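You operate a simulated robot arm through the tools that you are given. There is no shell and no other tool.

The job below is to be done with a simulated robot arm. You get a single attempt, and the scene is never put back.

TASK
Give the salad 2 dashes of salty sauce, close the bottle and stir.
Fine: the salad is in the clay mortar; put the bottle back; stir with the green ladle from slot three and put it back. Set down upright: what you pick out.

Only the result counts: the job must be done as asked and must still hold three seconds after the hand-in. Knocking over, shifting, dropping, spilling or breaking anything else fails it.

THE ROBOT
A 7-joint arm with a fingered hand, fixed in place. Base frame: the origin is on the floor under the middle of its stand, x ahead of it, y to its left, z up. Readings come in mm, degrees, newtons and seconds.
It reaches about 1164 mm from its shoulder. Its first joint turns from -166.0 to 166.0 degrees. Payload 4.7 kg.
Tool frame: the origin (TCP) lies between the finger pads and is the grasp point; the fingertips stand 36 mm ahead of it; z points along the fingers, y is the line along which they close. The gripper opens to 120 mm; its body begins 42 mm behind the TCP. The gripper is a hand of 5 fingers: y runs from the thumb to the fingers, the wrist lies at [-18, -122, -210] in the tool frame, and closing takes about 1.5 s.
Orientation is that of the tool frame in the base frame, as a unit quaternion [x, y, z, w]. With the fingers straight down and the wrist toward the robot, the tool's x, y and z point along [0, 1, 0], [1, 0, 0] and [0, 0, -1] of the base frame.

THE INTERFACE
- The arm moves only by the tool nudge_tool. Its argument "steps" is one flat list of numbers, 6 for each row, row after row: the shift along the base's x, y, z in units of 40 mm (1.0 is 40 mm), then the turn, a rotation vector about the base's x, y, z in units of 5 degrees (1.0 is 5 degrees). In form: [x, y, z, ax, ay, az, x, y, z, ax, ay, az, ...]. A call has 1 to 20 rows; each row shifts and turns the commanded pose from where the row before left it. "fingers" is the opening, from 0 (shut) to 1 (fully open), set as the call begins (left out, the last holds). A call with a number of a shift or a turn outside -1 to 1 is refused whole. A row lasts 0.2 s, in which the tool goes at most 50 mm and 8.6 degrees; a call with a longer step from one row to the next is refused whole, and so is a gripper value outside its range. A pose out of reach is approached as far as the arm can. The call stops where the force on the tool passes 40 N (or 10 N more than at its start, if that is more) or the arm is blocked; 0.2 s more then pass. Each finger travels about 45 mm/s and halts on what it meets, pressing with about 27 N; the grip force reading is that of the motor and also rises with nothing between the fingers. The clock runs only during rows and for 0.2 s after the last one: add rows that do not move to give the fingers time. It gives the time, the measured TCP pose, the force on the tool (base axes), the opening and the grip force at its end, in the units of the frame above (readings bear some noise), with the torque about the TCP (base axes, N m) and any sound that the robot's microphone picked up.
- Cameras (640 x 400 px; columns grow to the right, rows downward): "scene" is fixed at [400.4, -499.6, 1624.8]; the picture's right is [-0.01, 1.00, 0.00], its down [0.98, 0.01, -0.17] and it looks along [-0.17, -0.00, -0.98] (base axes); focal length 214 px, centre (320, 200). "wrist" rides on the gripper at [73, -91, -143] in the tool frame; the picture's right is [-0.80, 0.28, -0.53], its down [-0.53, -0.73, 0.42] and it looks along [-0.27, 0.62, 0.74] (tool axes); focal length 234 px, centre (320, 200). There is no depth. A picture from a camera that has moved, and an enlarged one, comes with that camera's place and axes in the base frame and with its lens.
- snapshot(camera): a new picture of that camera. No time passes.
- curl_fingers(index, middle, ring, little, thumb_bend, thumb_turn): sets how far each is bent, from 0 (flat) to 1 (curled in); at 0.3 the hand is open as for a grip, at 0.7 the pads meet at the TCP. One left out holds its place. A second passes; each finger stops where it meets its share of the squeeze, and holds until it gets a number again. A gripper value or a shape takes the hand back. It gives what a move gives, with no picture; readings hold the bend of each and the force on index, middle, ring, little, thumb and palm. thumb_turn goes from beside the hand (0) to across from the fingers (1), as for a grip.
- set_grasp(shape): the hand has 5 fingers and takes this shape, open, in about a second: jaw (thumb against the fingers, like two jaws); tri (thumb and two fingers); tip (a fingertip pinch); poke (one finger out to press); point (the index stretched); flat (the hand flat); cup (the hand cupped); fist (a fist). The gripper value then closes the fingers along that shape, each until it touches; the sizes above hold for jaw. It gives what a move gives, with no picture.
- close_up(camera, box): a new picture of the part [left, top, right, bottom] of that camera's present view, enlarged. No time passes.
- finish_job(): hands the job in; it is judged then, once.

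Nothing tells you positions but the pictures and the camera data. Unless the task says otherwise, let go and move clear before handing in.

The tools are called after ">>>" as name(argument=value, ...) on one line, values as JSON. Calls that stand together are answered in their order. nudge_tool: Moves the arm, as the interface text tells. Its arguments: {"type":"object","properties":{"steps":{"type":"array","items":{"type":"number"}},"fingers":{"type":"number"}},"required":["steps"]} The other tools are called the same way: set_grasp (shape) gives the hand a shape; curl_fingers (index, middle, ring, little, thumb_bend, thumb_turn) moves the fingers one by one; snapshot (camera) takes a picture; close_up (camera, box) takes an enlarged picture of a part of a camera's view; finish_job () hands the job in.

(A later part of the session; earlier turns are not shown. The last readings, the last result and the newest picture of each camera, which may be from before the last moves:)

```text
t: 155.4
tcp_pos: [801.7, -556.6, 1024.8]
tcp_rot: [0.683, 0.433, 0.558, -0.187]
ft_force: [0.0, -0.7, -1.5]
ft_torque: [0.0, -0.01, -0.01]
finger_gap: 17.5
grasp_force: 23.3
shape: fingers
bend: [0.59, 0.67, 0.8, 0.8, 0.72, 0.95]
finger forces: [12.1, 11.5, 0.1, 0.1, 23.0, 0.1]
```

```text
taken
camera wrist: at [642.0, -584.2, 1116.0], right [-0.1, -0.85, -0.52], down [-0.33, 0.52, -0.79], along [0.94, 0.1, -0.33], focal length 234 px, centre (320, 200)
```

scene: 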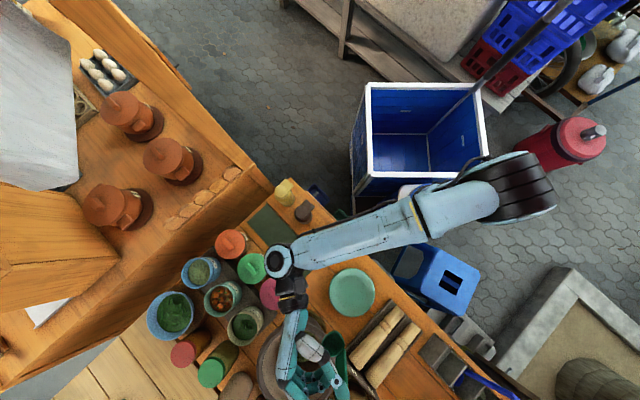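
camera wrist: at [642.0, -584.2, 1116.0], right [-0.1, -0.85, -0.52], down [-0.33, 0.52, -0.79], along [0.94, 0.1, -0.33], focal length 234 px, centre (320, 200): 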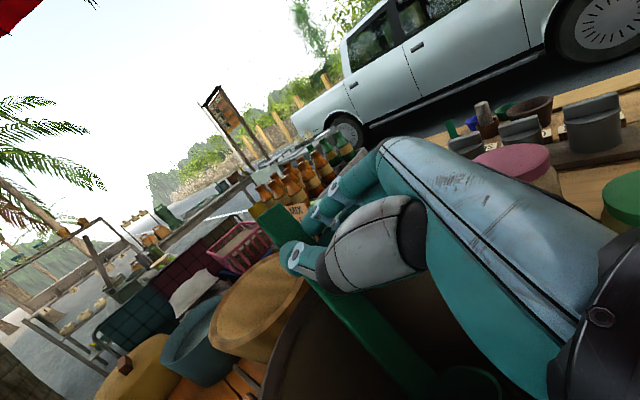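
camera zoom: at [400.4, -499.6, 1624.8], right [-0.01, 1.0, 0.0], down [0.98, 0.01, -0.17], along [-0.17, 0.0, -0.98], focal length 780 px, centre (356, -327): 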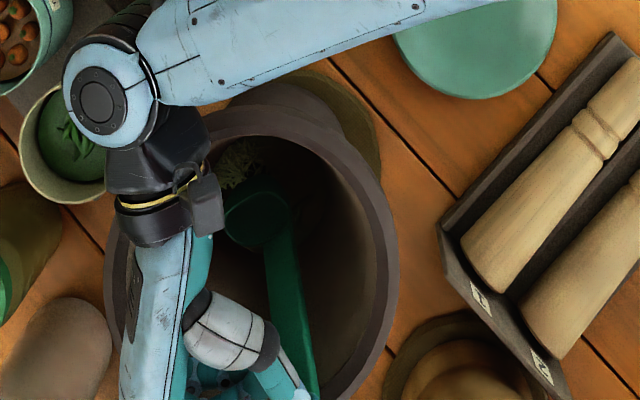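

The mortar stands, but it has shifted about 20 mm toward (-x, -y); the contact was mostly between my hand and the rim. I'll raise the ladle and look at the salad and the mortar.

>>> nudge_tool(steps=[0, 0, 0.3, 0, 0, 0, 0, 0, 0.4, 0, 0, 0, 0, 0, 0.5, 0, 0, 0, 0, 0, 0.5, 0, 0, 0, 0, 0, 0.5, 0, 0, 0, 0, 0, 0.5, 0, 0, 0, 0, 0, 0.5, 0, 0, 0, 0, 0, 0.4, 0, 0, 0])

>>> close_up(camera="scene", box=[230, 290, 390, 400])

>>> close_up(camera="scene", box=[270, 310, 330, 360])

```text
t: 157.2
tcp_pos: [801.1, -557.5, 1169.3]
tcp_rot: [0.683, 0.433, 0.558, -0.188]
ft_force: [-0.2, 0.2, -1.2]
ft_torque: [-0.02, -0.06, 0.01]
finger_gap: 17.3
grasp_force: 23.4
shape: fingers
bend: [0.59, 0.67, 0.8, 0.8, 0.72, 0.95]
finger forces: [12.0, 11.5, 0.0, 0.0, 22.9, 0.1]
```

```text
3.64 times, centred on (310, 345) of scene
camera zoom: at [400.4, -499.6, 1624.8], right [-0.01, 1.0, 0.0], down [0.98, 0.01, -0.17], along [-0.17, 0.0, -0.98], focal length 780 px, centre (356, -327)
```

zoom: 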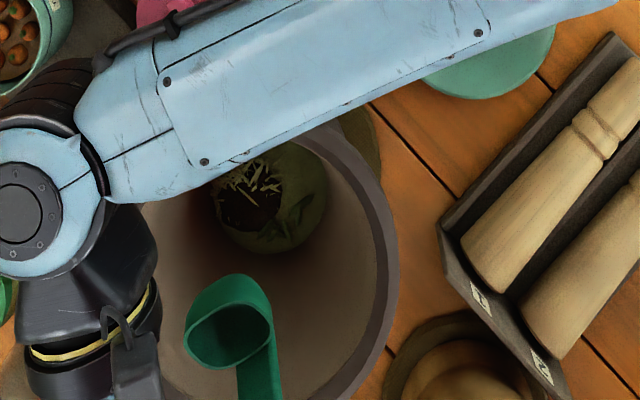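

```text
8.00 times, centred on (300, 335) of scene
camera zoom: at [400.4, -499.6, 1624.8], right [-0.01, 1.0, 0.0], down [0.98, 0.01, -0.17], along [-0.17, 0.0, -0.98], focal length 1716 px, centre (480, -880)
```

zoom: 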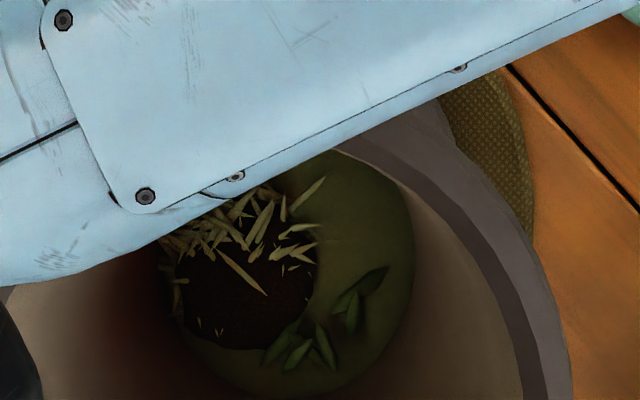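

The salad isn't mixed yet; the sauce pool is still there. My grip is too low on the handle, so the hand meets the rim before the bowl works properly. I'll take the ladle back to its slot, then re-grip it from above at the very top. First I'll level the hand and carry it slowly toward the rack.

>>> nudge_tool(steps=[-0.18, -0.22, 0.08, 0.618, -0.508, 0, -0.18, -0.22, 0.08, 0.618, -0.508, 0, -0.18, -0.22, 0.08, 0.618, -0.508, 0, -0.18, -0.22, 0.08, 0.618, -0.508, 0, -0.18, -0.22, 0.08, 0.618, -0.508, 0])

>>> nudge_tool(steps=[0.03, 0.3, 0.05, 0, 0, 0, 0.04, 0.5, 0.05, 0, 0, 0, 0.05, 0.6, 0, 0, 0, 0, 0.05, 0.6, 0, 0, 0, 0, 0.05, 0.6, 0, 0, 0, 0, 0.05, 0.6, 0, 0, 0, 0, 0.05, 0.6, 0, 0, 0, 0, 0.05, 0.6, 0, 0, 0, 0, 0.05, 0.6, 0, 0, 0, 0, 0.05, 0.6, 0, 0, 0, 0, 0.05, 0.6, 0, 0, 0, 0])

>>> snapshot(camera="wrist")

>>> snapshot(camera="scene")

```text
t: 158.4
tcp_pos: [763.8, -601.5, 1185.2]
tcp_rot: [0.586, 0.372, 0.683, -0.226]
ft_force: [0.4, 0.3, -0.4]
ft_torque: [-0.01, -0.02, -0.02]
finger_gap: 17.5
grasp_force: 22.5
shape: fingers
bend: [0.59, 0.67, 0.8, 0.8, 0.72, 0.95]
finger forces: [11.8, 10.9, 0.0, 0.1, 22.8, 0.1]
```

```text
t: 160.8
tcp_pos: [787.1, -355.0, 1189.0]
tcp_rot: [0.587, 0.372, 0.682, -0.227]
ft_force: [0.0, -0.5, -1.8]
ft_torque: [0.04, -0.04, 0.01]
finger_gap: 17.3
grasp_force: 22.7
shape: fingers
bend: [0.59, 0.67, 0.8, 0.8, 0.72, 0.95]
finger forces: [11.6, 11.0, 0.1, 0.1, 22.5, 0.0]
```

```text
taken
camera wrist: at [611.7, -398.5, 1233.0], right [0.04, -0.68, -0.73], down [-0.17, 0.72, -0.68], along [0.98, 0.15, -0.08], focal length 234 px, centre (320, 200)
```

wrist: 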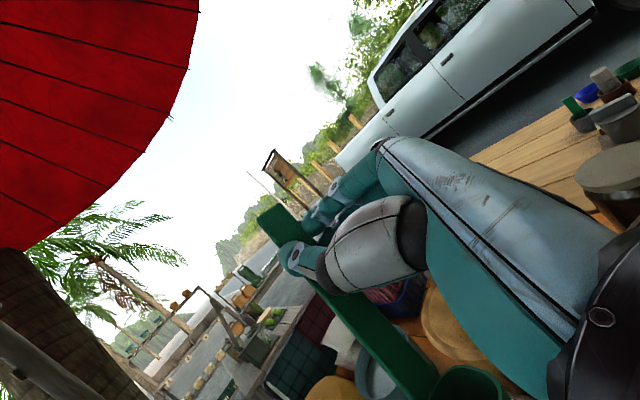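

```text
taken
```

scene: 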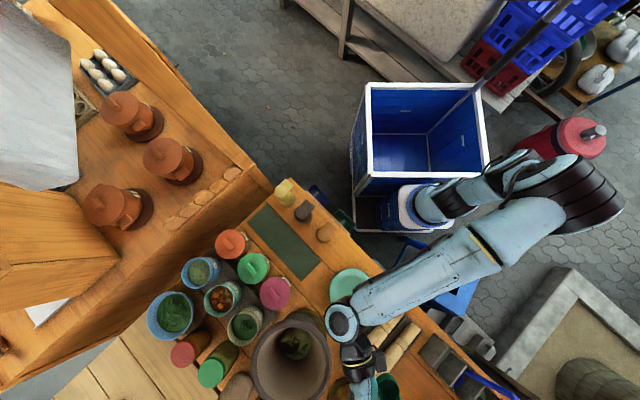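

Stable so far. While the arm is out of the way I'll measure the mortar's shift precisely.

>>> close_up(camera="scene", box=[200, 290, 420, 400])

>>> close_up(camera="scene", box=[270, 310, 330, 360])

```text
2.91 times, centred on (310, 345) of scene
camera zoom: at [400.4, -499.6, 1624.8], right [-0.01, 1.0, 0.0], down [0.98, 0.01, -0.17], along [-0.17, 0.0, -0.98], focal length 624 px, centre (349, -222)
```

zoom: 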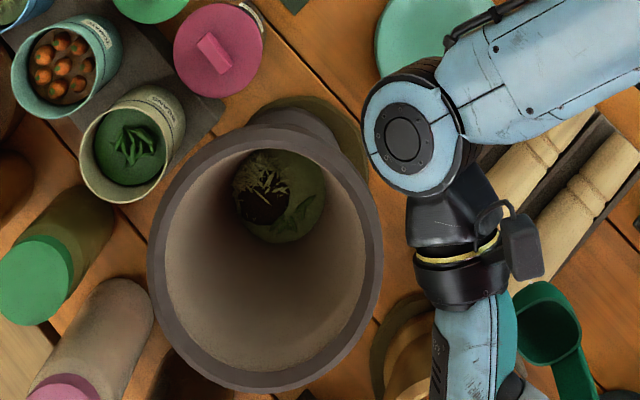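

```text
8.00 times, centred on (300, 335) of scene
camera zoom: at [400.4, -499.6, 1624.8], right [-0.01, 1.0, 0.0], down [0.98, 0.01, -0.17], along [-0.17, 0.0, -0.98], focal length 1716 px, centre (480, -880)
```

zoom: 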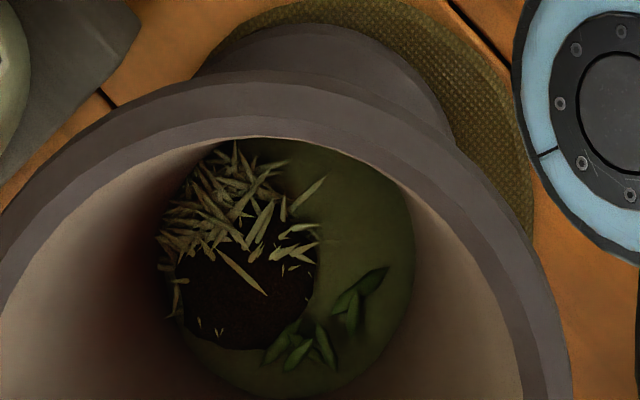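

The mortar is displaced about (-12, -17) mm; I'll correct that later. I'll continue to the rack.

>>> nudge_tool(steps=[0.03, 0.4, 0, 0, 0, 0, 0.04, 0.6, 0, 0, 0, 0, 0.04, 0.6, 0, 0, 0, 0, 0.04, 0.6, 0, 0, 0, 0, 0.04, 0.6, 0, 0, 0, 0, 0.04, 0.6, 0, 0, 0, 0, 0.04, 0.6, 0, 0, 0, 0, 0.04, 0.6, 0, 0, 0, 0, 0.04, 0.6, 0, 0, 0, 0, 0.03, 0.5, 0, 0, 0, 0, 0.02, 0.3, 0, 0, 0, 0])

>>> snapshot(camera="wrist")

>>> close_up(camera="scene", box=[400, 290, 530, 400])

```text
t: 163.2
tcp_pos: [803.6, -112.4, 1189.2]
tcp_rot: [0.587, 0.371, 0.682, -0.227]
ft_force: [0.3, 0.1, 1.2]
ft_torque: [0.02, -0.02, 0.0]
finger_gap: 17.2
grasp_force: 22.3
shape: fingers
bend: [0.59, 0.67, 0.8, 0.8, 0.72, 0.95]
finger forces: [11.7, 10.9, 0.1, 0.0, 22.2, 0.1]
```

```text
taken
camera wrist: at [627.7, -158.2, 1232.6], right [0.04, -0.68, -0.73], down [-0.17, 0.72, -0.68], along [0.98, 0.15, -0.08], focal length 234 px, centre (320, 200)
```

wrist: 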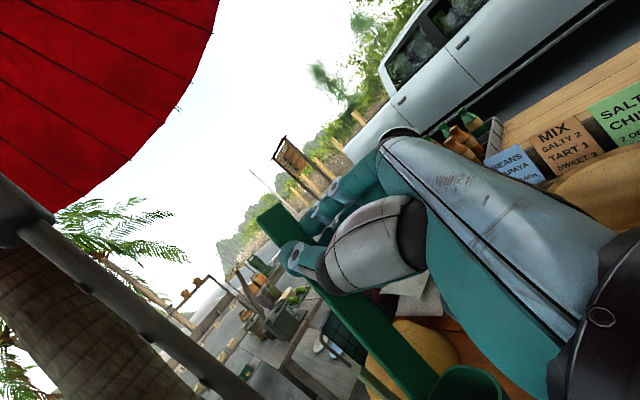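

```text
3.64 times, centred on (465, 345) of scene
camera zoom: at [400.4, -499.6, 1624.8], right [-0.01, 1.0, 0.0], down [0.98, 0.01, -0.17], along [-0.17, 0.0, -0.98], focal length 780 px, centre (-207, -327)
```

zoom: 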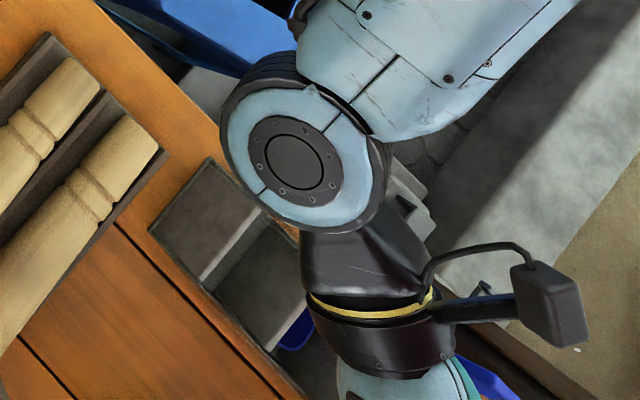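

>>> close_up(camera="wrist", box=[240, 200, 540, 400])

>>> close_up(camera="scene", box=[430, 330, 530, 400])

```text
2.00 times, centred on (390, 300) of wrist
camera zoom: at [627.7, -158.2, 1232.6], right [0.04, -0.68, -0.73], down [-0.17, 0.72, -0.68], along [0.98, 0.15, -0.08], focal length 468 px, centre (180, 0)
```

zoom: 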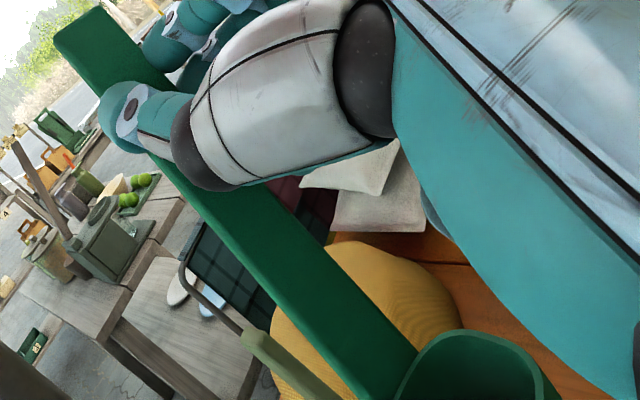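

```text
5.71 times, centred on (480, 365) of scene
camera zoom: at [400.4, -499.6, 1624.8], right [-0.01, 1.0, 0.0], down [0.98, 0.01, -0.17], along [-0.17, 0.0, -0.98], focal length 1226 px, centre (-594, -743)
```

zoom: 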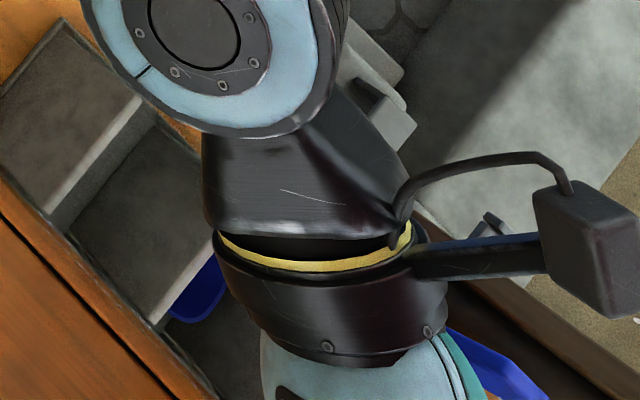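

The slot will be visible in the wrist view once lower. I'll descend until the bowl is just above the rack and compare its position to the slot.

>>> nudge_tool(steps=[0, 0, -0.4, 0, 0, 0, 0, 0, -0.5, 0, 0, 0, 0, 0, -0.5, 0, 0, 0, 0, 0, -0.5, 0, 0, 0, 0, 0, -0.5, 0, 0, 0, 0, 0, -0.4, 0, 0, 0])

>>> snapshot(camera="wrist")

>>> close_up(camera="wrist", box=[340, 260, 560, 400])

>>> close_up(camera="scene", box=[400, 290, 530, 400])

```text
t: 164.6
tcp_pos: [802.3, -113.2, 1078.0]
tcp_rot: [0.587, 0.373, 0.682, -0.227]
ft_force: [0.2, 0.5, -0.2]
ft_torque: [-0.05, -0.01, 0.02]
finger_gap: 17.6
grasp_force: 22.4
shape: fingers
bend: [0.59, 0.67, 0.8, 0.8, 0.72, 0.95]
finger forces: [11.6, 10.8, 0.1, 0.0, 22.2, 0.1]
```

```text
taken
camera wrist: at [627.8, -158.4, 1120.8], right [0.04, -0.68, -0.73], down [-0.17, 0.72, -0.68], along [0.98, 0.15, -0.08], focal length 234 px, centre (320, 200)
```

wrist: 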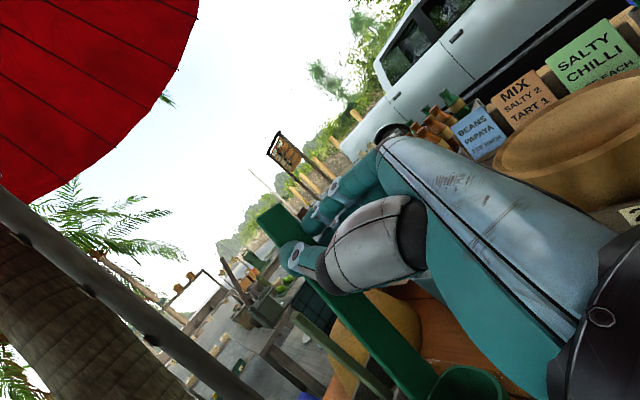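

```text
2.86 times, centred on (450, 330) of wrist
camera zoom: at [627.8, -158.4, 1120.8], right [0.04, -0.68, -0.73], down [-0.17, 0.72, -0.68], along [0.98, 0.15, -0.08], focal length 669 px, centre (-51, -171)
```

zoom: 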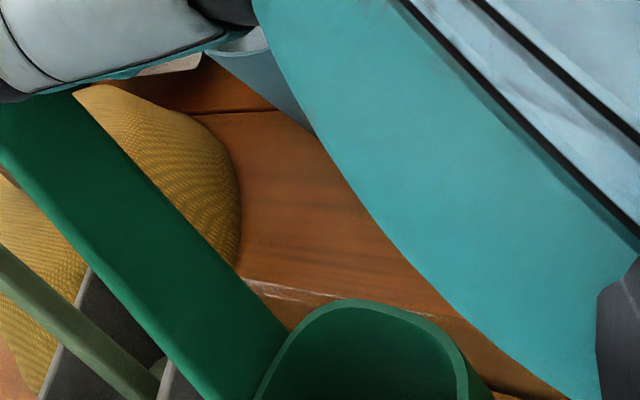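

```text
3.64 times, centred on (465, 345) of scene
camera zoom: at [400.4, -499.6, 1624.8], right [-0.01, 1.0, 0.0], down [0.98, 0.01, -0.17], along [-0.17, 0.0, -0.98], focal length 780 px, centre (-207, -327)
```

zoom: 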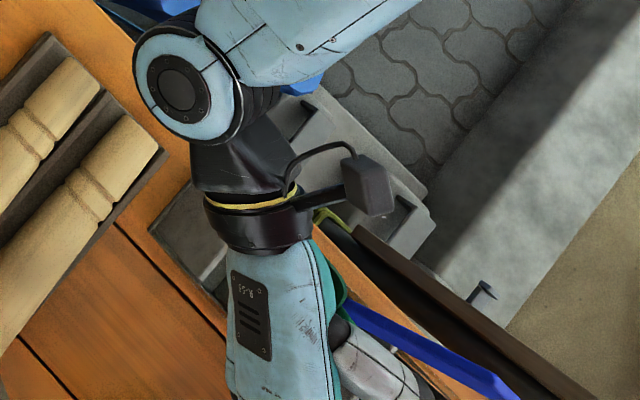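

>>> close_up(camera="scene", box=[460, 330, 520, 380])

```text
8.00 times, centred on (490, 355) of scene
camera zoom: at [400.4, -499.6, 1624.8], right [-0.01, 1.0, 0.0], down [0.98, 0.01, -0.17], along [-0.17, 0.0, -0.98], focal length 1716 px, centre (-1040, -1040)
```

zoom: 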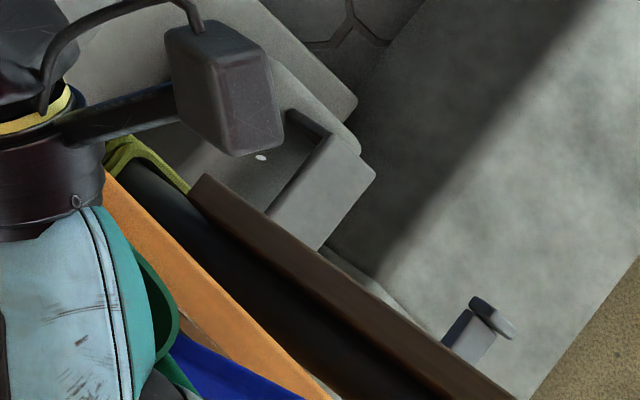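

The ladle has tilted about 11° in the grip, bowl toward the palm. I'll pitch the hand up 10° to make it vertical again and shift so the bowl is over slot 3.

>>> nudge_tool(steps=[0.14, 0.01, 0, 0.515, -0.423, 0, 0.14, 0.01, 0, 0.515, -0.423, 0, 0.14, 0.01, 0, 0.515, -0.423, 0])

>>> close_up(camera="wrist", box=[300, 240, 560, 400])

>>> close_up(camera="scene", box=[430, 310, 530, 390])

```text
t: 165.4
tcp_pos: [819.6, -112.0, 1077.8]
tcp_rot: [0.532, 0.337, 0.737, -0.245]
ft_force: [0.4, 0.3, -0.7]
ft_torque: [-0.05, 0.02, 0.0]
finger_gap: 17.4
grasp_force: 21.9
shape: fingers
bend: [0.59, 0.67, 0.8, 0.8, 0.72, 0.95]
finger forces: [11.5, 10.9, 0.1, 0.0, 22.1, 0.0]
```

```text
2.46 times, centred on (430, 320) of wrist
camera zoom: at [641.0, -161.3, 1095.3], right [0.13, -0.58, -0.81], down [-0.1, 0.8, -0.59], along [0.99, 0.15, 0.05], focal length 576 px, centre (49, -95)
```

zoom: 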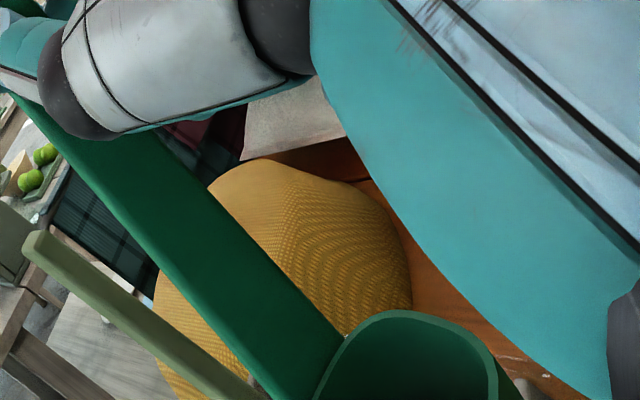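

```text
5.00 times, centred on (480, 350) of scene
camera zoom: at [400.4, -499.6, 1624.8], right [-0.01, 1.0, 0.0], down [0.98, 0.01, -0.17], along [-0.17, 0.0, -0.98], focal length 1072 px, centre (-480, -550)
```

zoom: 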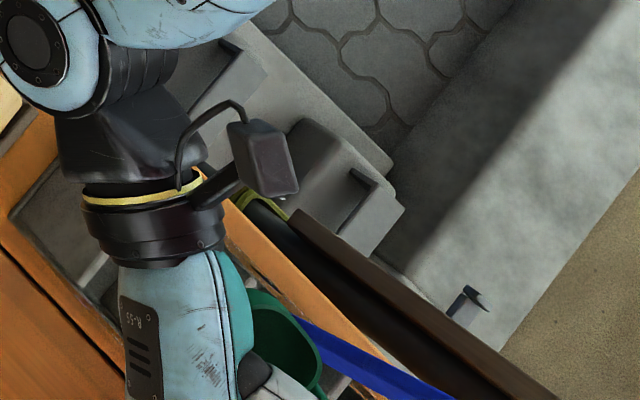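

Both cameras now agree: the bowl's centre is at (777, -82) with 30 mm radius, and slot 3's centre is at about (790, -90). I'll shift (+10, -10) mm and lower to just above the plates, then look.

>>> nudge_tool(steps=[0.125, -0.125, -0.2, 0, 0, 0, 0.125, -0.125, -0.3, 0, 0, 0, 0, 0, -0.3, 0, 0, 0, 0, 0, -0.2, 0, 0, 0])

>>> close_up(camera="scene", box=[420, 310, 520, 390])

>>> close_up(camera="wrist", box=[300, 240, 560, 400])

```text
t: 166.4
tcp_pos: [829.8, -122.9, 1037.8]
tcp_rot: [0.532, 0.336, 0.737, -0.246]
ft_force: [-0.2, -0.6, -0.7]
ft_torque: [-0.01, 0.01, 0.01]
finger_gap: 17.4
grasp_force: 22.6
shape: fingers
bend: [0.59, 0.67, 0.8, 0.8, 0.72, 0.95]
finger forces: [11.4, 10.8, 0.1, 0.0, 22.1, 0.0]
```

```text
5.00 times, centred on (470, 350) of scene
camera zoom: at [400.4, -499.6, 1624.8], right [-0.01, 1.0, 0.0], down [0.98, 0.01, -0.17], along [-0.17, 0.0, -0.98], focal length 1072 px, centre (-430, -550)
```

zoom: 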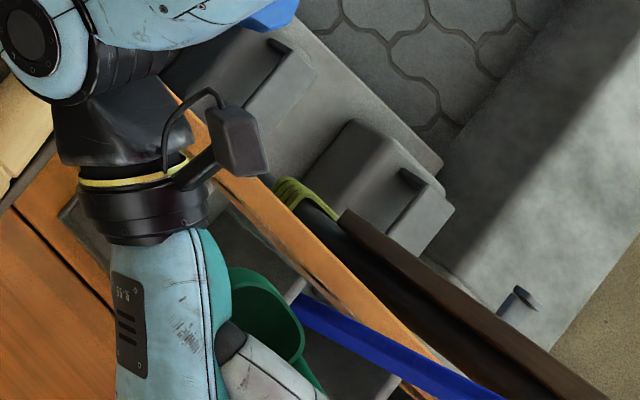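

```text
2.46 times, centred on (430, 320) of wrist
camera zoom: at [650.9, -171.8, 1055.2], right [0.13, -0.58, -0.81], down [-0.1, 0.8, -0.59], along [0.99, 0.15, 0.05], focal length 576 px, centre (49, -95)
```

zoom: 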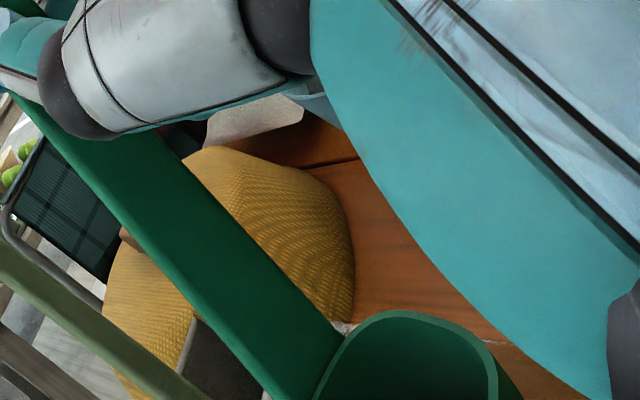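

The bowl is over the slot within a few millimetres. I'll lower in small steps, watching the force.

>>> nudge_tool(steps=[-0.04, 0, -0.12, 0, 0, 0, 0, 0, -0.12, 0, 0, 0])

>>> nudge_tool(steps=[0, 0, -0.12, 0, 0, 0, 0, 0, -0.12, 0, 0, 0])

>>> close_up(camera="scene", box=[420, 310, 520, 390])

```text
t: 167.0
tcp_pos: [827.4, -123.0, 1027.4]
tcp_rot: [0.532, 0.338, 0.737, -0.245]
ft_force: [-0.3, -0.2, -0.4]
ft_torque: [-0.02, -0.03, 0.0]
finger_gap: 17.4
grasp_force: 22.5
shape: fingers
bend: [0.59, 0.67, 0.8, 0.8, 0.72, 0.95]
finger forces: [11.6, 10.8, 0.0, 0.0, 22.1, 0.0]
```

```text
t: 167.6
tcp_pos: [828.5, -122.0, 1017.8]
tcp_rot: [0.532, 0.336, 0.737, -0.246]
ft_force: [-0.2, -0.2, -0.9]
ft_torque: [-0.04, -0.01, 0.0]
finger_gap: 17.4
grasp_force: 21.9
shape: fingers
bend: [0.59, 0.67, 0.8, 0.8, 0.72, 0.95]
finger forces: [11.6, 10.8, 0.1, 0.0, 22.1, 0.0]
```

```text
5.00 times, centred on (470, 350) of scene
camera zoom: at [400.4, -499.6, 1624.8], right [-0.01, 1.0, 0.0], down [0.98, 0.01, -0.17], along [-0.17, 0.0, -0.98], focal length 1072 px, centre (-430, -550)
```

zoom: 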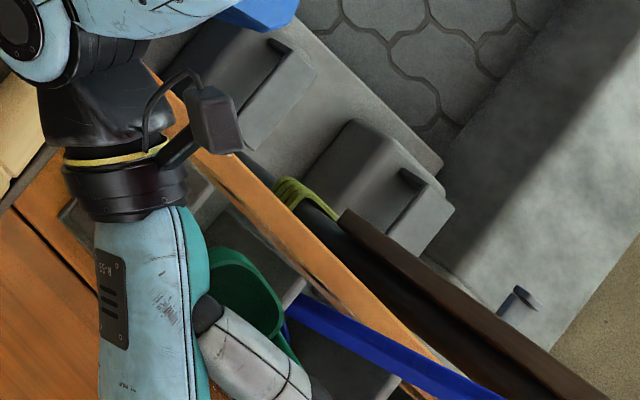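

The bowl has entered the slot freely. I'll continue lowering.

>>> nudge_tool(steps=[0, 0, -0.15, 0, 0, 0, 0, 0, -0.15, 0, 0, 0, 0, 0, -0.15, 0, 0, 0])

>>> nudge_tool(steps=[0, 0, -0.15, 0, 0, 0, 0, 0, -0.15, 0, 0, 0])

>>> close_up(camera="scene", box=[420, 310, 520, 390])

>>> snapshot(camera="wrist")

```text
t: 168.4
tcp_pos: [828.0, -123.3, 1000.7]
tcp_rot: [0.532, 0.337, 0.737, -0.245]
ft_force: [0.0, -0.7, -0.7]
ft_torque: [-0.05, 0.01, 0.0]
finger_gap: 17.2
grasp_force: 22.2
shape: fingers
bend: [0.59, 0.67, 0.8, 0.8, 0.72, 0.95]
finger forces: [11.6, 10.8, 0.1, 0.1, 22.0, 0.0]
```

```text
t: 169.0
tcp_pos: [826.1, -122.5, 988.7]
tcp_rot: [0.532, 0.337, 0.737, -0.245]
ft_force: [-0.4, 0.3, 0.3]
ft_torque: [-0.04, 0.0, -0.02]
finger_gap: 17.4
grasp_force: 21.8
shape: fingers
bend: [0.59, 0.67, 0.8, 0.8, 0.72, 0.95]
finger forces: [11.4, 10.7, 0.0, 0.0, 22.1, 0.0]
```

```text
5.00 times, centred on (470, 350) of scene
camera zoom: at [400.4, -499.6, 1624.8], right [-0.01, 1.0, 0.0], down [0.98, 0.01, -0.17], along [-0.17, 0.0, -0.98], focal length 1072 px, centre (-430, -550)
```

zoom: 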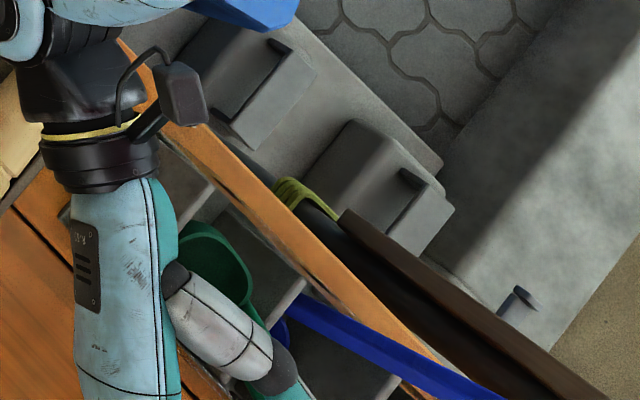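

```text
taken
camera wrist: at [648.8, -171.4, 1006.1], right [0.13, -0.58, -0.81], down [-0.1, 0.8, -0.59], along [0.99, 0.15, 0.05], focal length 234 px, centre (320, 200)
```

wrist: 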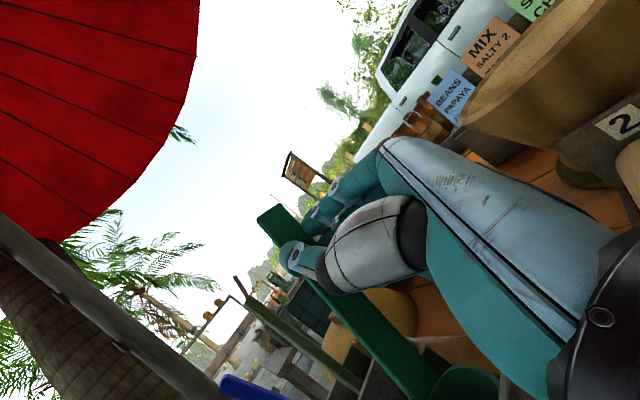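

>>> nudge_tool(steps=[0, 0, -0.15, 0, 0, 0, 0, 0, -0.15, 0, 0, 0])

>>> nudge_tool(steps=[0, 0, -0.1, 0, 0, 0, 0, 0, -0.1, 0, 0, 0])

>>> close_up(camera="scene", box=[420, 310, 520, 390])

>>> close_up(camera="wrist", box=[240, 200, 540, 400])

```text
t: 169.6
tcp_pos: [826.8, -122.9, 976.3]
tcp_rot: [0.532, 0.337, 0.737, -0.246]
ft_force: [1.0, 0.4, -0.3]
ft_torque: [-0.04, 0.02, 0.01]
finger_gap: 17.6
grasp_force: 22.2
shape: fingers
bend: [0.59, 0.67, 0.8, 0.8, 0.72, 0.95]
finger forces: [11.5, 10.7, 0.0, 0.0, 22.1, 0.1]
```

```text
t: 170.2
tcp_pos: [827.4, -122.9, 969.3]
tcp_rot: [0.531, 0.338, 0.737, -0.245]
ft_force: [-0.3, -0.2, -0.7]
ft_torque: [-0.02, -0.03, 0.01]
finger_gap: 17.6
grasp_force: 22.3
shape: fingers
bend: [0.59, 0.67, 0.8, 0.8, 0.72, 0.95]
finger forces: [11.6, 10.7, 0.0, 0.1, 22.1, 0.1]
```

```text
5.00 times, centred on (470, 350) of scene
camera zoom: at [400.4, -499.6, 1624.8], right [-0.01, 1.0, 0.0], down [0.98, 0.01, -0.17], along [-0.17, 0.0, -0.98], focal length 1072 px, centre (-430, -550)
```

zoom: 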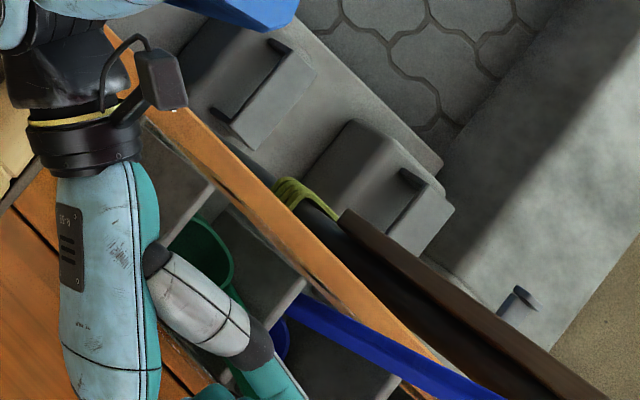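

```text
2.00 times, centred on (390, 300) of wrist
camera zoom: at [649.0, -171.2, 986.6], right [0.13, -0.58, -0.81], down [-0.1, 0.8, -0.59], along [0.99, 0.15, 0.05], focal length 468 px, centre (180, 0)
```

zoom: 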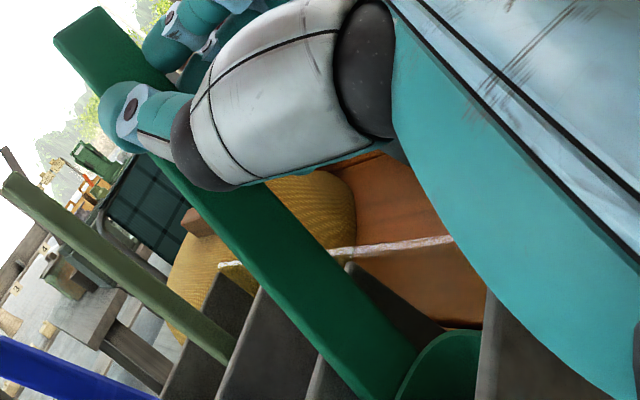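

The bowl is clearly between plates 1 and 2 of slot three. A little lower, watching for contact.

>>> nudge_tool(steps=[0, 0, -0.1, 0, 0, 0, 0, 0, -0.1, 0, 0, 0])

>>> nudge_tool(steps=[0, 0, -0.08, 0, 0, 0])

```text
t: 170.8
tcp_pos: [827.2, -122.1, 961.1]
tcp_rot: [0.533, 0.337, 0.737, -0.245]
ft_force: [0.0, -0.1, -2.1]
ft_torque: [-0.02, 0.0, -0.03]
finger_gap: 17.6
grasp_force: 21.8
shape: fingers
bend: [0.59, 0.67, 0.8, 0.8, 0.72, 0.95]
finger forces: [11.5, 10.7, 0.0, 0.1, 22.2, 0.0]
```

```text
t: 171.2
tcp_pos: [827.3, -121.7, 957.8]
tcp_rot: [0.532, 0.337, 0.737, -0.245]
ft_force: [0.2, 0.7, -0.6]
ft_torque: [-0.01, 0.01, 0.0]
finger_gap: 17.7
grasp_force: 22.2
shape: fingers
bend: [0.59, 0.67, 0.8, 0.8, 0.72, 0.95]
finger forces: [11.5, 10.8, 0.0, 0.0, 22.1, 0.0]
```

>>> nudge_tool(steps=[0, 0, -0.1, 0, 0, 0])

>>> nudge_tool(steps=[0, 0, -0.1, 0, 0, 0])

>>> close_up(camera="wrist", box=[240, 200, 540, 400])

```text
t: 171.6
tcp_pos: [826.7, -123.2, 954.1]
tcp_rot: [0.532, 0.337, 0.737, -0.245]
ft_force: [0.0, 1.3, -0.9]
ft_torque: [0.01, -0.03, 0.0]
finger_gap: 17.5
grasp_force: 21.9
shape: fingers
bend: [0.59, 0.67, 0.8, 0.8, 0.72, 0.95]
finger forces: [11.5, 10.8, 0.0, 0.2, 22.2, 0.0]
```

```text
t: 172.0
tcp_pos: [827.1, -121.7, 950.0]
tcp_rot: [0.532, 0.337, 0.737, -0.245]
ft_force: [1.1, 0.0, -1.6]
ft_torque: [-0.01, -0.01, -0.02]
finger_gap: 17.7
grasp_force: 22.5
shape: fingers
bend: [0.59, 0.67, 0.8, 0.8, 0.72, 0.95]
finger forces: [11.4, 10.7, 0.0, 0.0, 22.2, 0.0]
```

```text
2.00 times, centred on (390, 300) of wrist
camera zoom: at [649.2, -171.2, 967.0], right [0.13, -0.58, -0.81], down [-0.1, 0.8, -0.59], along [0.99, 0.15, 0.05], focal length 468 px, centre (180, 0)
```

zoom: 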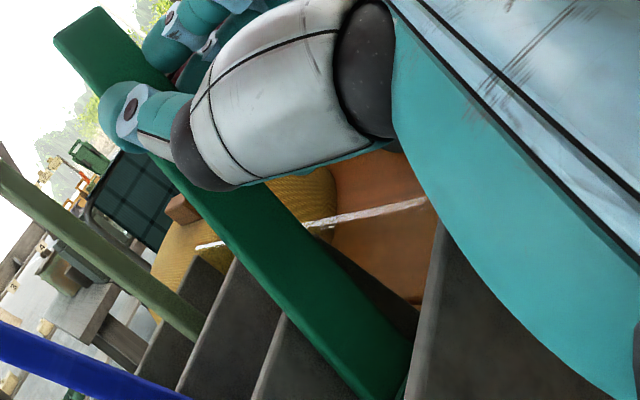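

>>> nudge_tool(steps=[0, 0, -0.08, 0, 0, 0])

>>> nudge_tool(steps=[0, 0, -0.08, 0, 0, 0])

```text
t: 172.4
tcp_pos: [827.8, -123.6, 945.8]
tcp_rot: [0.532, 0.337, 0.737, -0.245]
ft_force: [0.8, -1.0, -0.5]
ft_torque: [-0.04, -0.01, 0.0]
finger_gap: 17.3
grasp_force: 21.2
shape: fingers
bend: [0.59, 0.67, 0.8, 0.8, 0.72, 0.95]
finger forces: [11.5, 10.7, 0.1, 0.1, 22.1, 0.0]
```

```text
t: 172.8
tcp_pos: [827.5, -124.1, 942.7]
tcp_rot: [0.532, 0.336, 0.737, -0.245]
ft_force: [0.6, 0.2, 0.1]
ft_torque: [0.03, -0.05, 0.01]
finger_gap: 17.5
grasp_force: 22.3
shape: fingers
bend: [0.59, 0.67, 0.8, 0.8, 0.72, 0.95]
finger forces: [11.5, 10.8, 0.0, 0.0, 22.1, 0.0]
```

>>> nudge_tool(steps=[0, 0, -0.07, 0, 0, 0])

>>> nudge_tool(steps=[0, 0, -0.07, 0, 0, 0])

>>> close_up(camera="wrist", box=[240, 200, 540, 400])

>>> close_up(camera="scene", box=[420, 310, 520, 390])

```text
t: 173.2
tcp_pos: [827.6, -121.7, 943.0]
tcp_rot: [0.531, 0.338, 0.738, -0.245]
ft_force: [0.7, -0.5, -0.1]
ft_torque: [-0.03, 0.04, 0.03]
finger_gap: 17.2
grasp_force: 22.8
shape: fingers
bend: [0.59, 0.67, 0.8, 0.8, 0.72, 0.95]
finger forces: [11.5, 10.7, 0.0, 0.0, 22.0, 0.0]
```

```text
t: 173.6
tcp_pos: [827.7, -121.9, 944.0]
tcp_rot: [0.528, 0.34, 0.739, -0.243]
ft_force: [-0.2, 0.0, -1.2]
ft_torque: [-0.04, -0.01, 0.03]
finger_gap: 17.4
grasp_force: 21.7
shape: fingers
bend: [0.59, 0.67, 0.8, 0.8, 0.72, 0.95]
finger forces: [11.5, 10.7, 0.1, 0.0, 22.1, 0.0]
```

```text
2.00 times, centred on (390, 300) of wrist
camera zoom: at [648.7, -171.0, 959.2], right [0.14, -0.58, -0.8], down [-0.09, 0.8, -0.59], along [0.99, 0.16, 0.06], focal length 468 px, centre (180, 0)
```

zoom: 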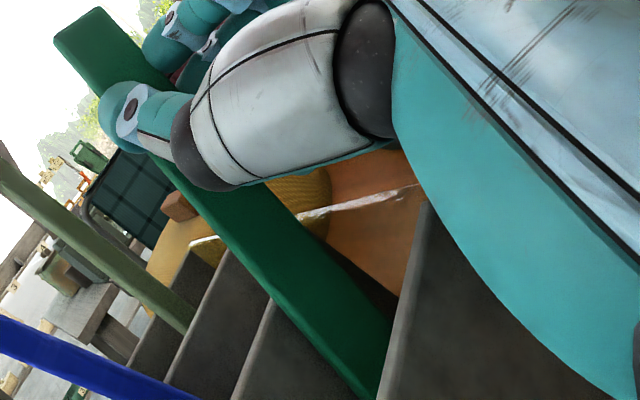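

```text
5.00 times, centred on (470, 350) of scene
camera zoom: at [400.4, -499.6, 1624.8], right [-0.01, 1.0, 0.0], down [0.98, 0.01, -0.17], along [-0.17, 0.0, -0.98], focal length 1072 px, centre (-430, -550)
```

zoom: 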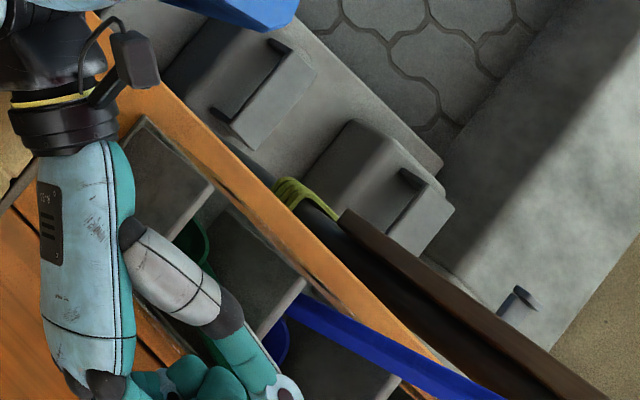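

The hand no longer descends although no force shows, so the wrist housing may be resting on the rolling-pin tray. I'll raise a few millimetres and check there.

>>> nudge_tool(steps=[0, 0, 0.12, 0, 0, 0, 0, 0, 0.08, 0, 0, 0])

>>> close_up(camera="scene", box=[340, 270, 480, 400])

```text
t: 174.2
tcp_pos: [826.0, -121.9, 941.7]
tcp_rot: [0.535, 0.334, 0.736, -0.247]
ft_force: [-0.3, -0.5, -0.2]
ft_torque: [-0.04, 0.03, 0.02]
finger_gap: 17.3
grasp_force: 21.6
shape: fingers
bend: [0.59, 0.67, 0.8, 0.8, 0.72, 0.95]
finger forces: [11.5, 10.8, 0.0, 0.0, 22.1, 0.0]
```

```text
3.08 times, centred on (410, 335) of scene
camera zoom: at [400.4, -499.6, 1624.8], right [-0.01, 1.0, 0.0], down [0.98, 0.01, -0.17], along [-0.17, 0.0, -0.98], focal length 660 px, centre (43, -215)
```

zoom: 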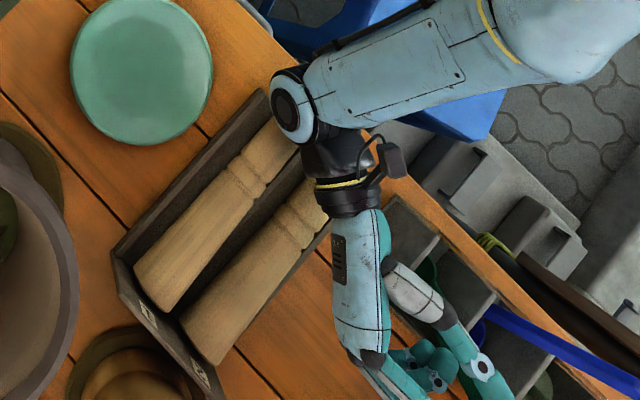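

The wrist was touching near the pins' ends, and the pins haven't moved. I'll raise 5 mm and release the ladle, whose bowl is practically at the slot's floor.

>>> nudge_tool(steps=[0, 0, 0.12, 0, 0, 0])

>>> curl_fingers(index=0.5, middle=0.5, ring=0.5, little=0.5, thumb_bend=0.62)

>>> close_up(camera="wrist", box=[200, 160, 500, 400])

>>> close_up(camera="scene", box=[400, 290, 530, 400])

```text
t: 174.6
tcp_pos: [826.4, -122.0, 950.4]
tcp_rot: [0.532, 0.337, 0.737, -0.246]
ft_force: [-0.6, -0.3, -1.2]
ft_torque: [-0.01, -0.04, -0.03]
finger_gap: 17.4
grasp_force: 22.9
shape: fingers
bend: [0.59, 0.67, 0.8, 0.8, 0.72, 0.95]
finger forces: [11.4, 10.7, 0.0, 0.0, 22.2, 0.1]
```

```text
t: 175.6
tcp_pos: [827.9, -122.6, 949.4]
tcp_rot: [0.532, 0.337, 0.737, -0.244]
ft_force: [0.3, -0.3, 0.5]
ft_torque: [0.01, -0.01, 0.02]
finger_gap: 44.5
grasp_force: 0.1
shape: fingers
bend: [0.5, 0.5, 0.5, 0.5, 0.62, 0.99]
finger forces: [0.0, 0.1, 0.0, 0.0, 0.0, 0.0]
```

```text
1.67 times, centred on (350, 280) of wrist
camera zoom: at [649.2, -171.3, 967.4], right [0.13, -0.58, -0.81], down [-0.1, 0.8, -0.59], along [0.99, 0.15, 0.05], focal length 390 px, centre (270, 67)
```

zoom: 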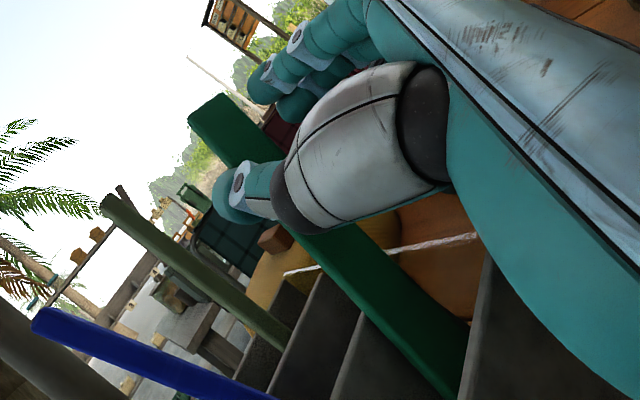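

```text
3.64 times, centred on (465, 345) of scene
camera zoom: at [400.4, -499.6, 1624.8], right [-0.01, 1.0, 0.0], down [0.98, 0.01, -0.17], along [-0.17, 0.0, -0.98], focal length 780 px, centre (-207, -327)
```

zoom: 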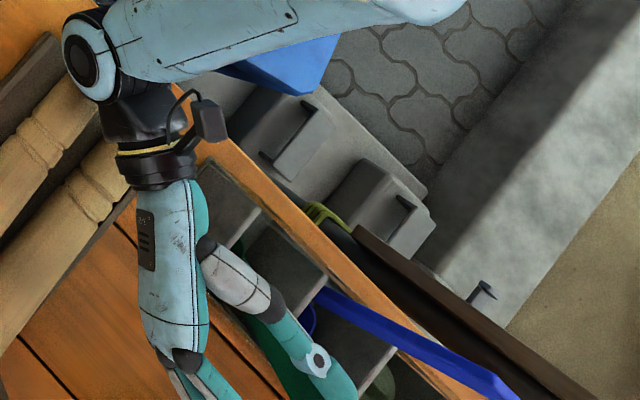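

The ladle is released and stands in slot three. I'll open the hand fully, rise a bit and back away.

>>> curl_fingers(index=0.32, middle=0.32, ring=0.32, little=0.32, thumb_bend=0.35)

>>> nudge_tool(steps=[0, 0, 0.3, 0, 0, 0, -0.1, -0.12, 0.4, 0, 0, 0, -0.3, -0.36, 0.3, 0, 0, 0, -0.4, -0.5, 0.3, 0, 0, 0, -0.4, -0.5, 0.3, 0, 0, 0, -0.4, -0.5, 0.4, 0, 0, 0])

>>> snapshot(camera="wrist")

>>> close_up(camera="scene", box=[400, 290, 530, 400])

```text
t: 176.6
tcp_pos: [828.0, -123.6, 949.3]
tcp_rot: [0.533, 0.337, 0.737, -0.244]
ft_force: [0.4, 0.2, 0.5]
ft_torque: [-0.01, -0.02, -0.01]
finger_gap: 111.6
grasp_force: 0.0
shape: fingers
bend: [0.32, 0.32, 0.32, 0.32, 0.35, 0.99]
finger forces: [0.0, 0.0, 0.0, 0.0, 0.0, 0.1]
```

```text
t: 178.0
tcp_pos: [762.6, -201.8, 1030.7]
tcp_rot: [0.532, 0.337, 0.737, -0.245]
ft_force: [0.1, 0.1, -1.2]
ft_torque: [0.0, -0.03, 0.02]
finger_gap: 111.7
grasp_force: 0.0
shape: fingers
bend: [0.32, 0.32, 0.32, 0.32, 0.35, 0.99]
finger forces: [0.1, 0.0, 0.1, 0.0, 0.0, 0.0]
```

```text
taken
camera wrist: at [584.9, -250.3, 1048.3], right [0.13, -0.58, -0.81], down [-0.1, 0.8, -0.59], along [0.99, 0.16, 0.05], focal length 234 px, centre (320, 200)
```

wrist: 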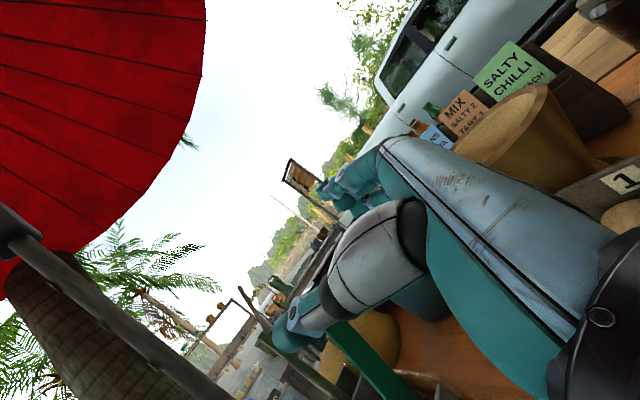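

```text
3.64 times, centred on (465, 345) of scene
camera zoom: at [400.4, -499.6, 1624.8], right [-0.01, 1.0, 0.0], down [0.98, 0.01, -0.17], along [-0.17, 0.0, -0.98], focal length 780 px, centre (-207, -327)
```

zoom: 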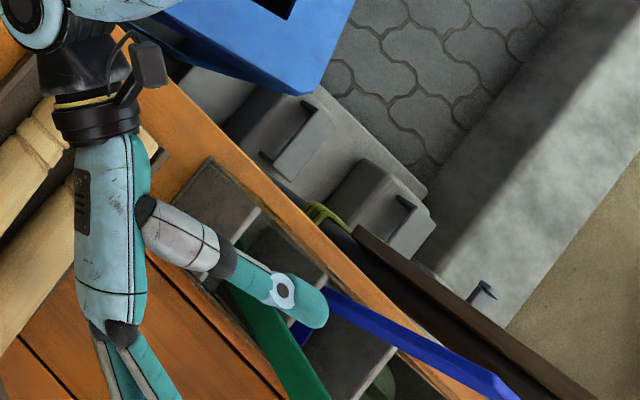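

The ladle stays in its slot. I'll rise further and turn the hand to point down for a top grip, viewing the rack on the way.

>>> nudge_tool(steps=[-0.4, -0.4, 0.6, 0, 0, 0, -0.4, -0.4, 0.7, 0, 0, 0, -0.4, -0.4, 0.7, 0, 0, 0, -0.4, -0.3, 0.7, 0, 0, 0])

>>> close_up(camera="scene", box=[400, 310, 530, 400])

>>> snapshot(camera="wrist")

```text
t: 179.0
tcp_pos: [699.6, -261.7, 1137.5]
tcp_rot: [0.531, 0.337, 0.738, -0.246]
ft_force: [-0.8, -0.3, -0.5]
ft_torque: [0.03, -0.01, 0.02]
finger_gap: 111.7
grasp_force: 0.1
shape: fingers
bend: [0.32, 0.32, 0.32, 0.32, 0.35, 0.99]
finger forces: [0.0, 0.1, 0.0, 0.0, 0.0, 0.0]
```

```text
4.44 times, centred on (465, 355) of scene
camera zoom: at [400.4, -499.6, 1624.8], right [-0.01, 1.0, 0.0], down [0.98, 0.01, -0.17], along [-0.17, 0.0, -0.98], focal length 953 px, centre (-324, -489)
```

zoom: 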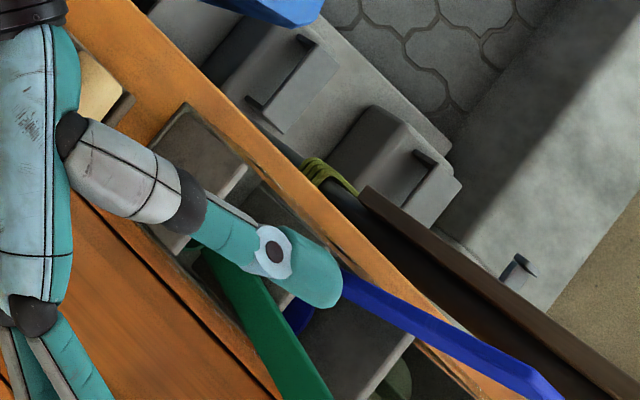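

```text
taken
camera wrist: at [521.6, -310.2, 1155.6], right [0.13, -0.58, -0.81], down [-0.1, 0.8, -0.59], along [0.99, 0.16, 0.05], focal length 234 px, centre (320, 200)
```

wrist: 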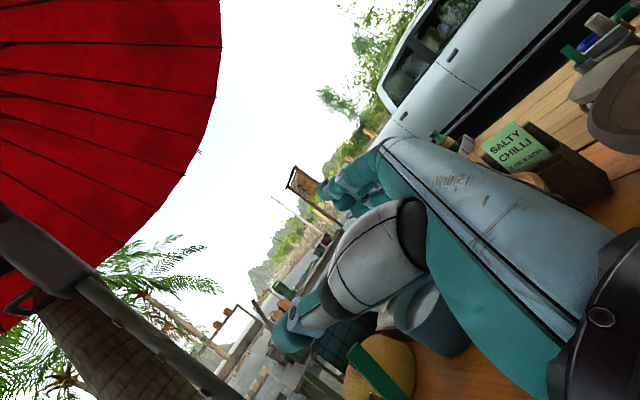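

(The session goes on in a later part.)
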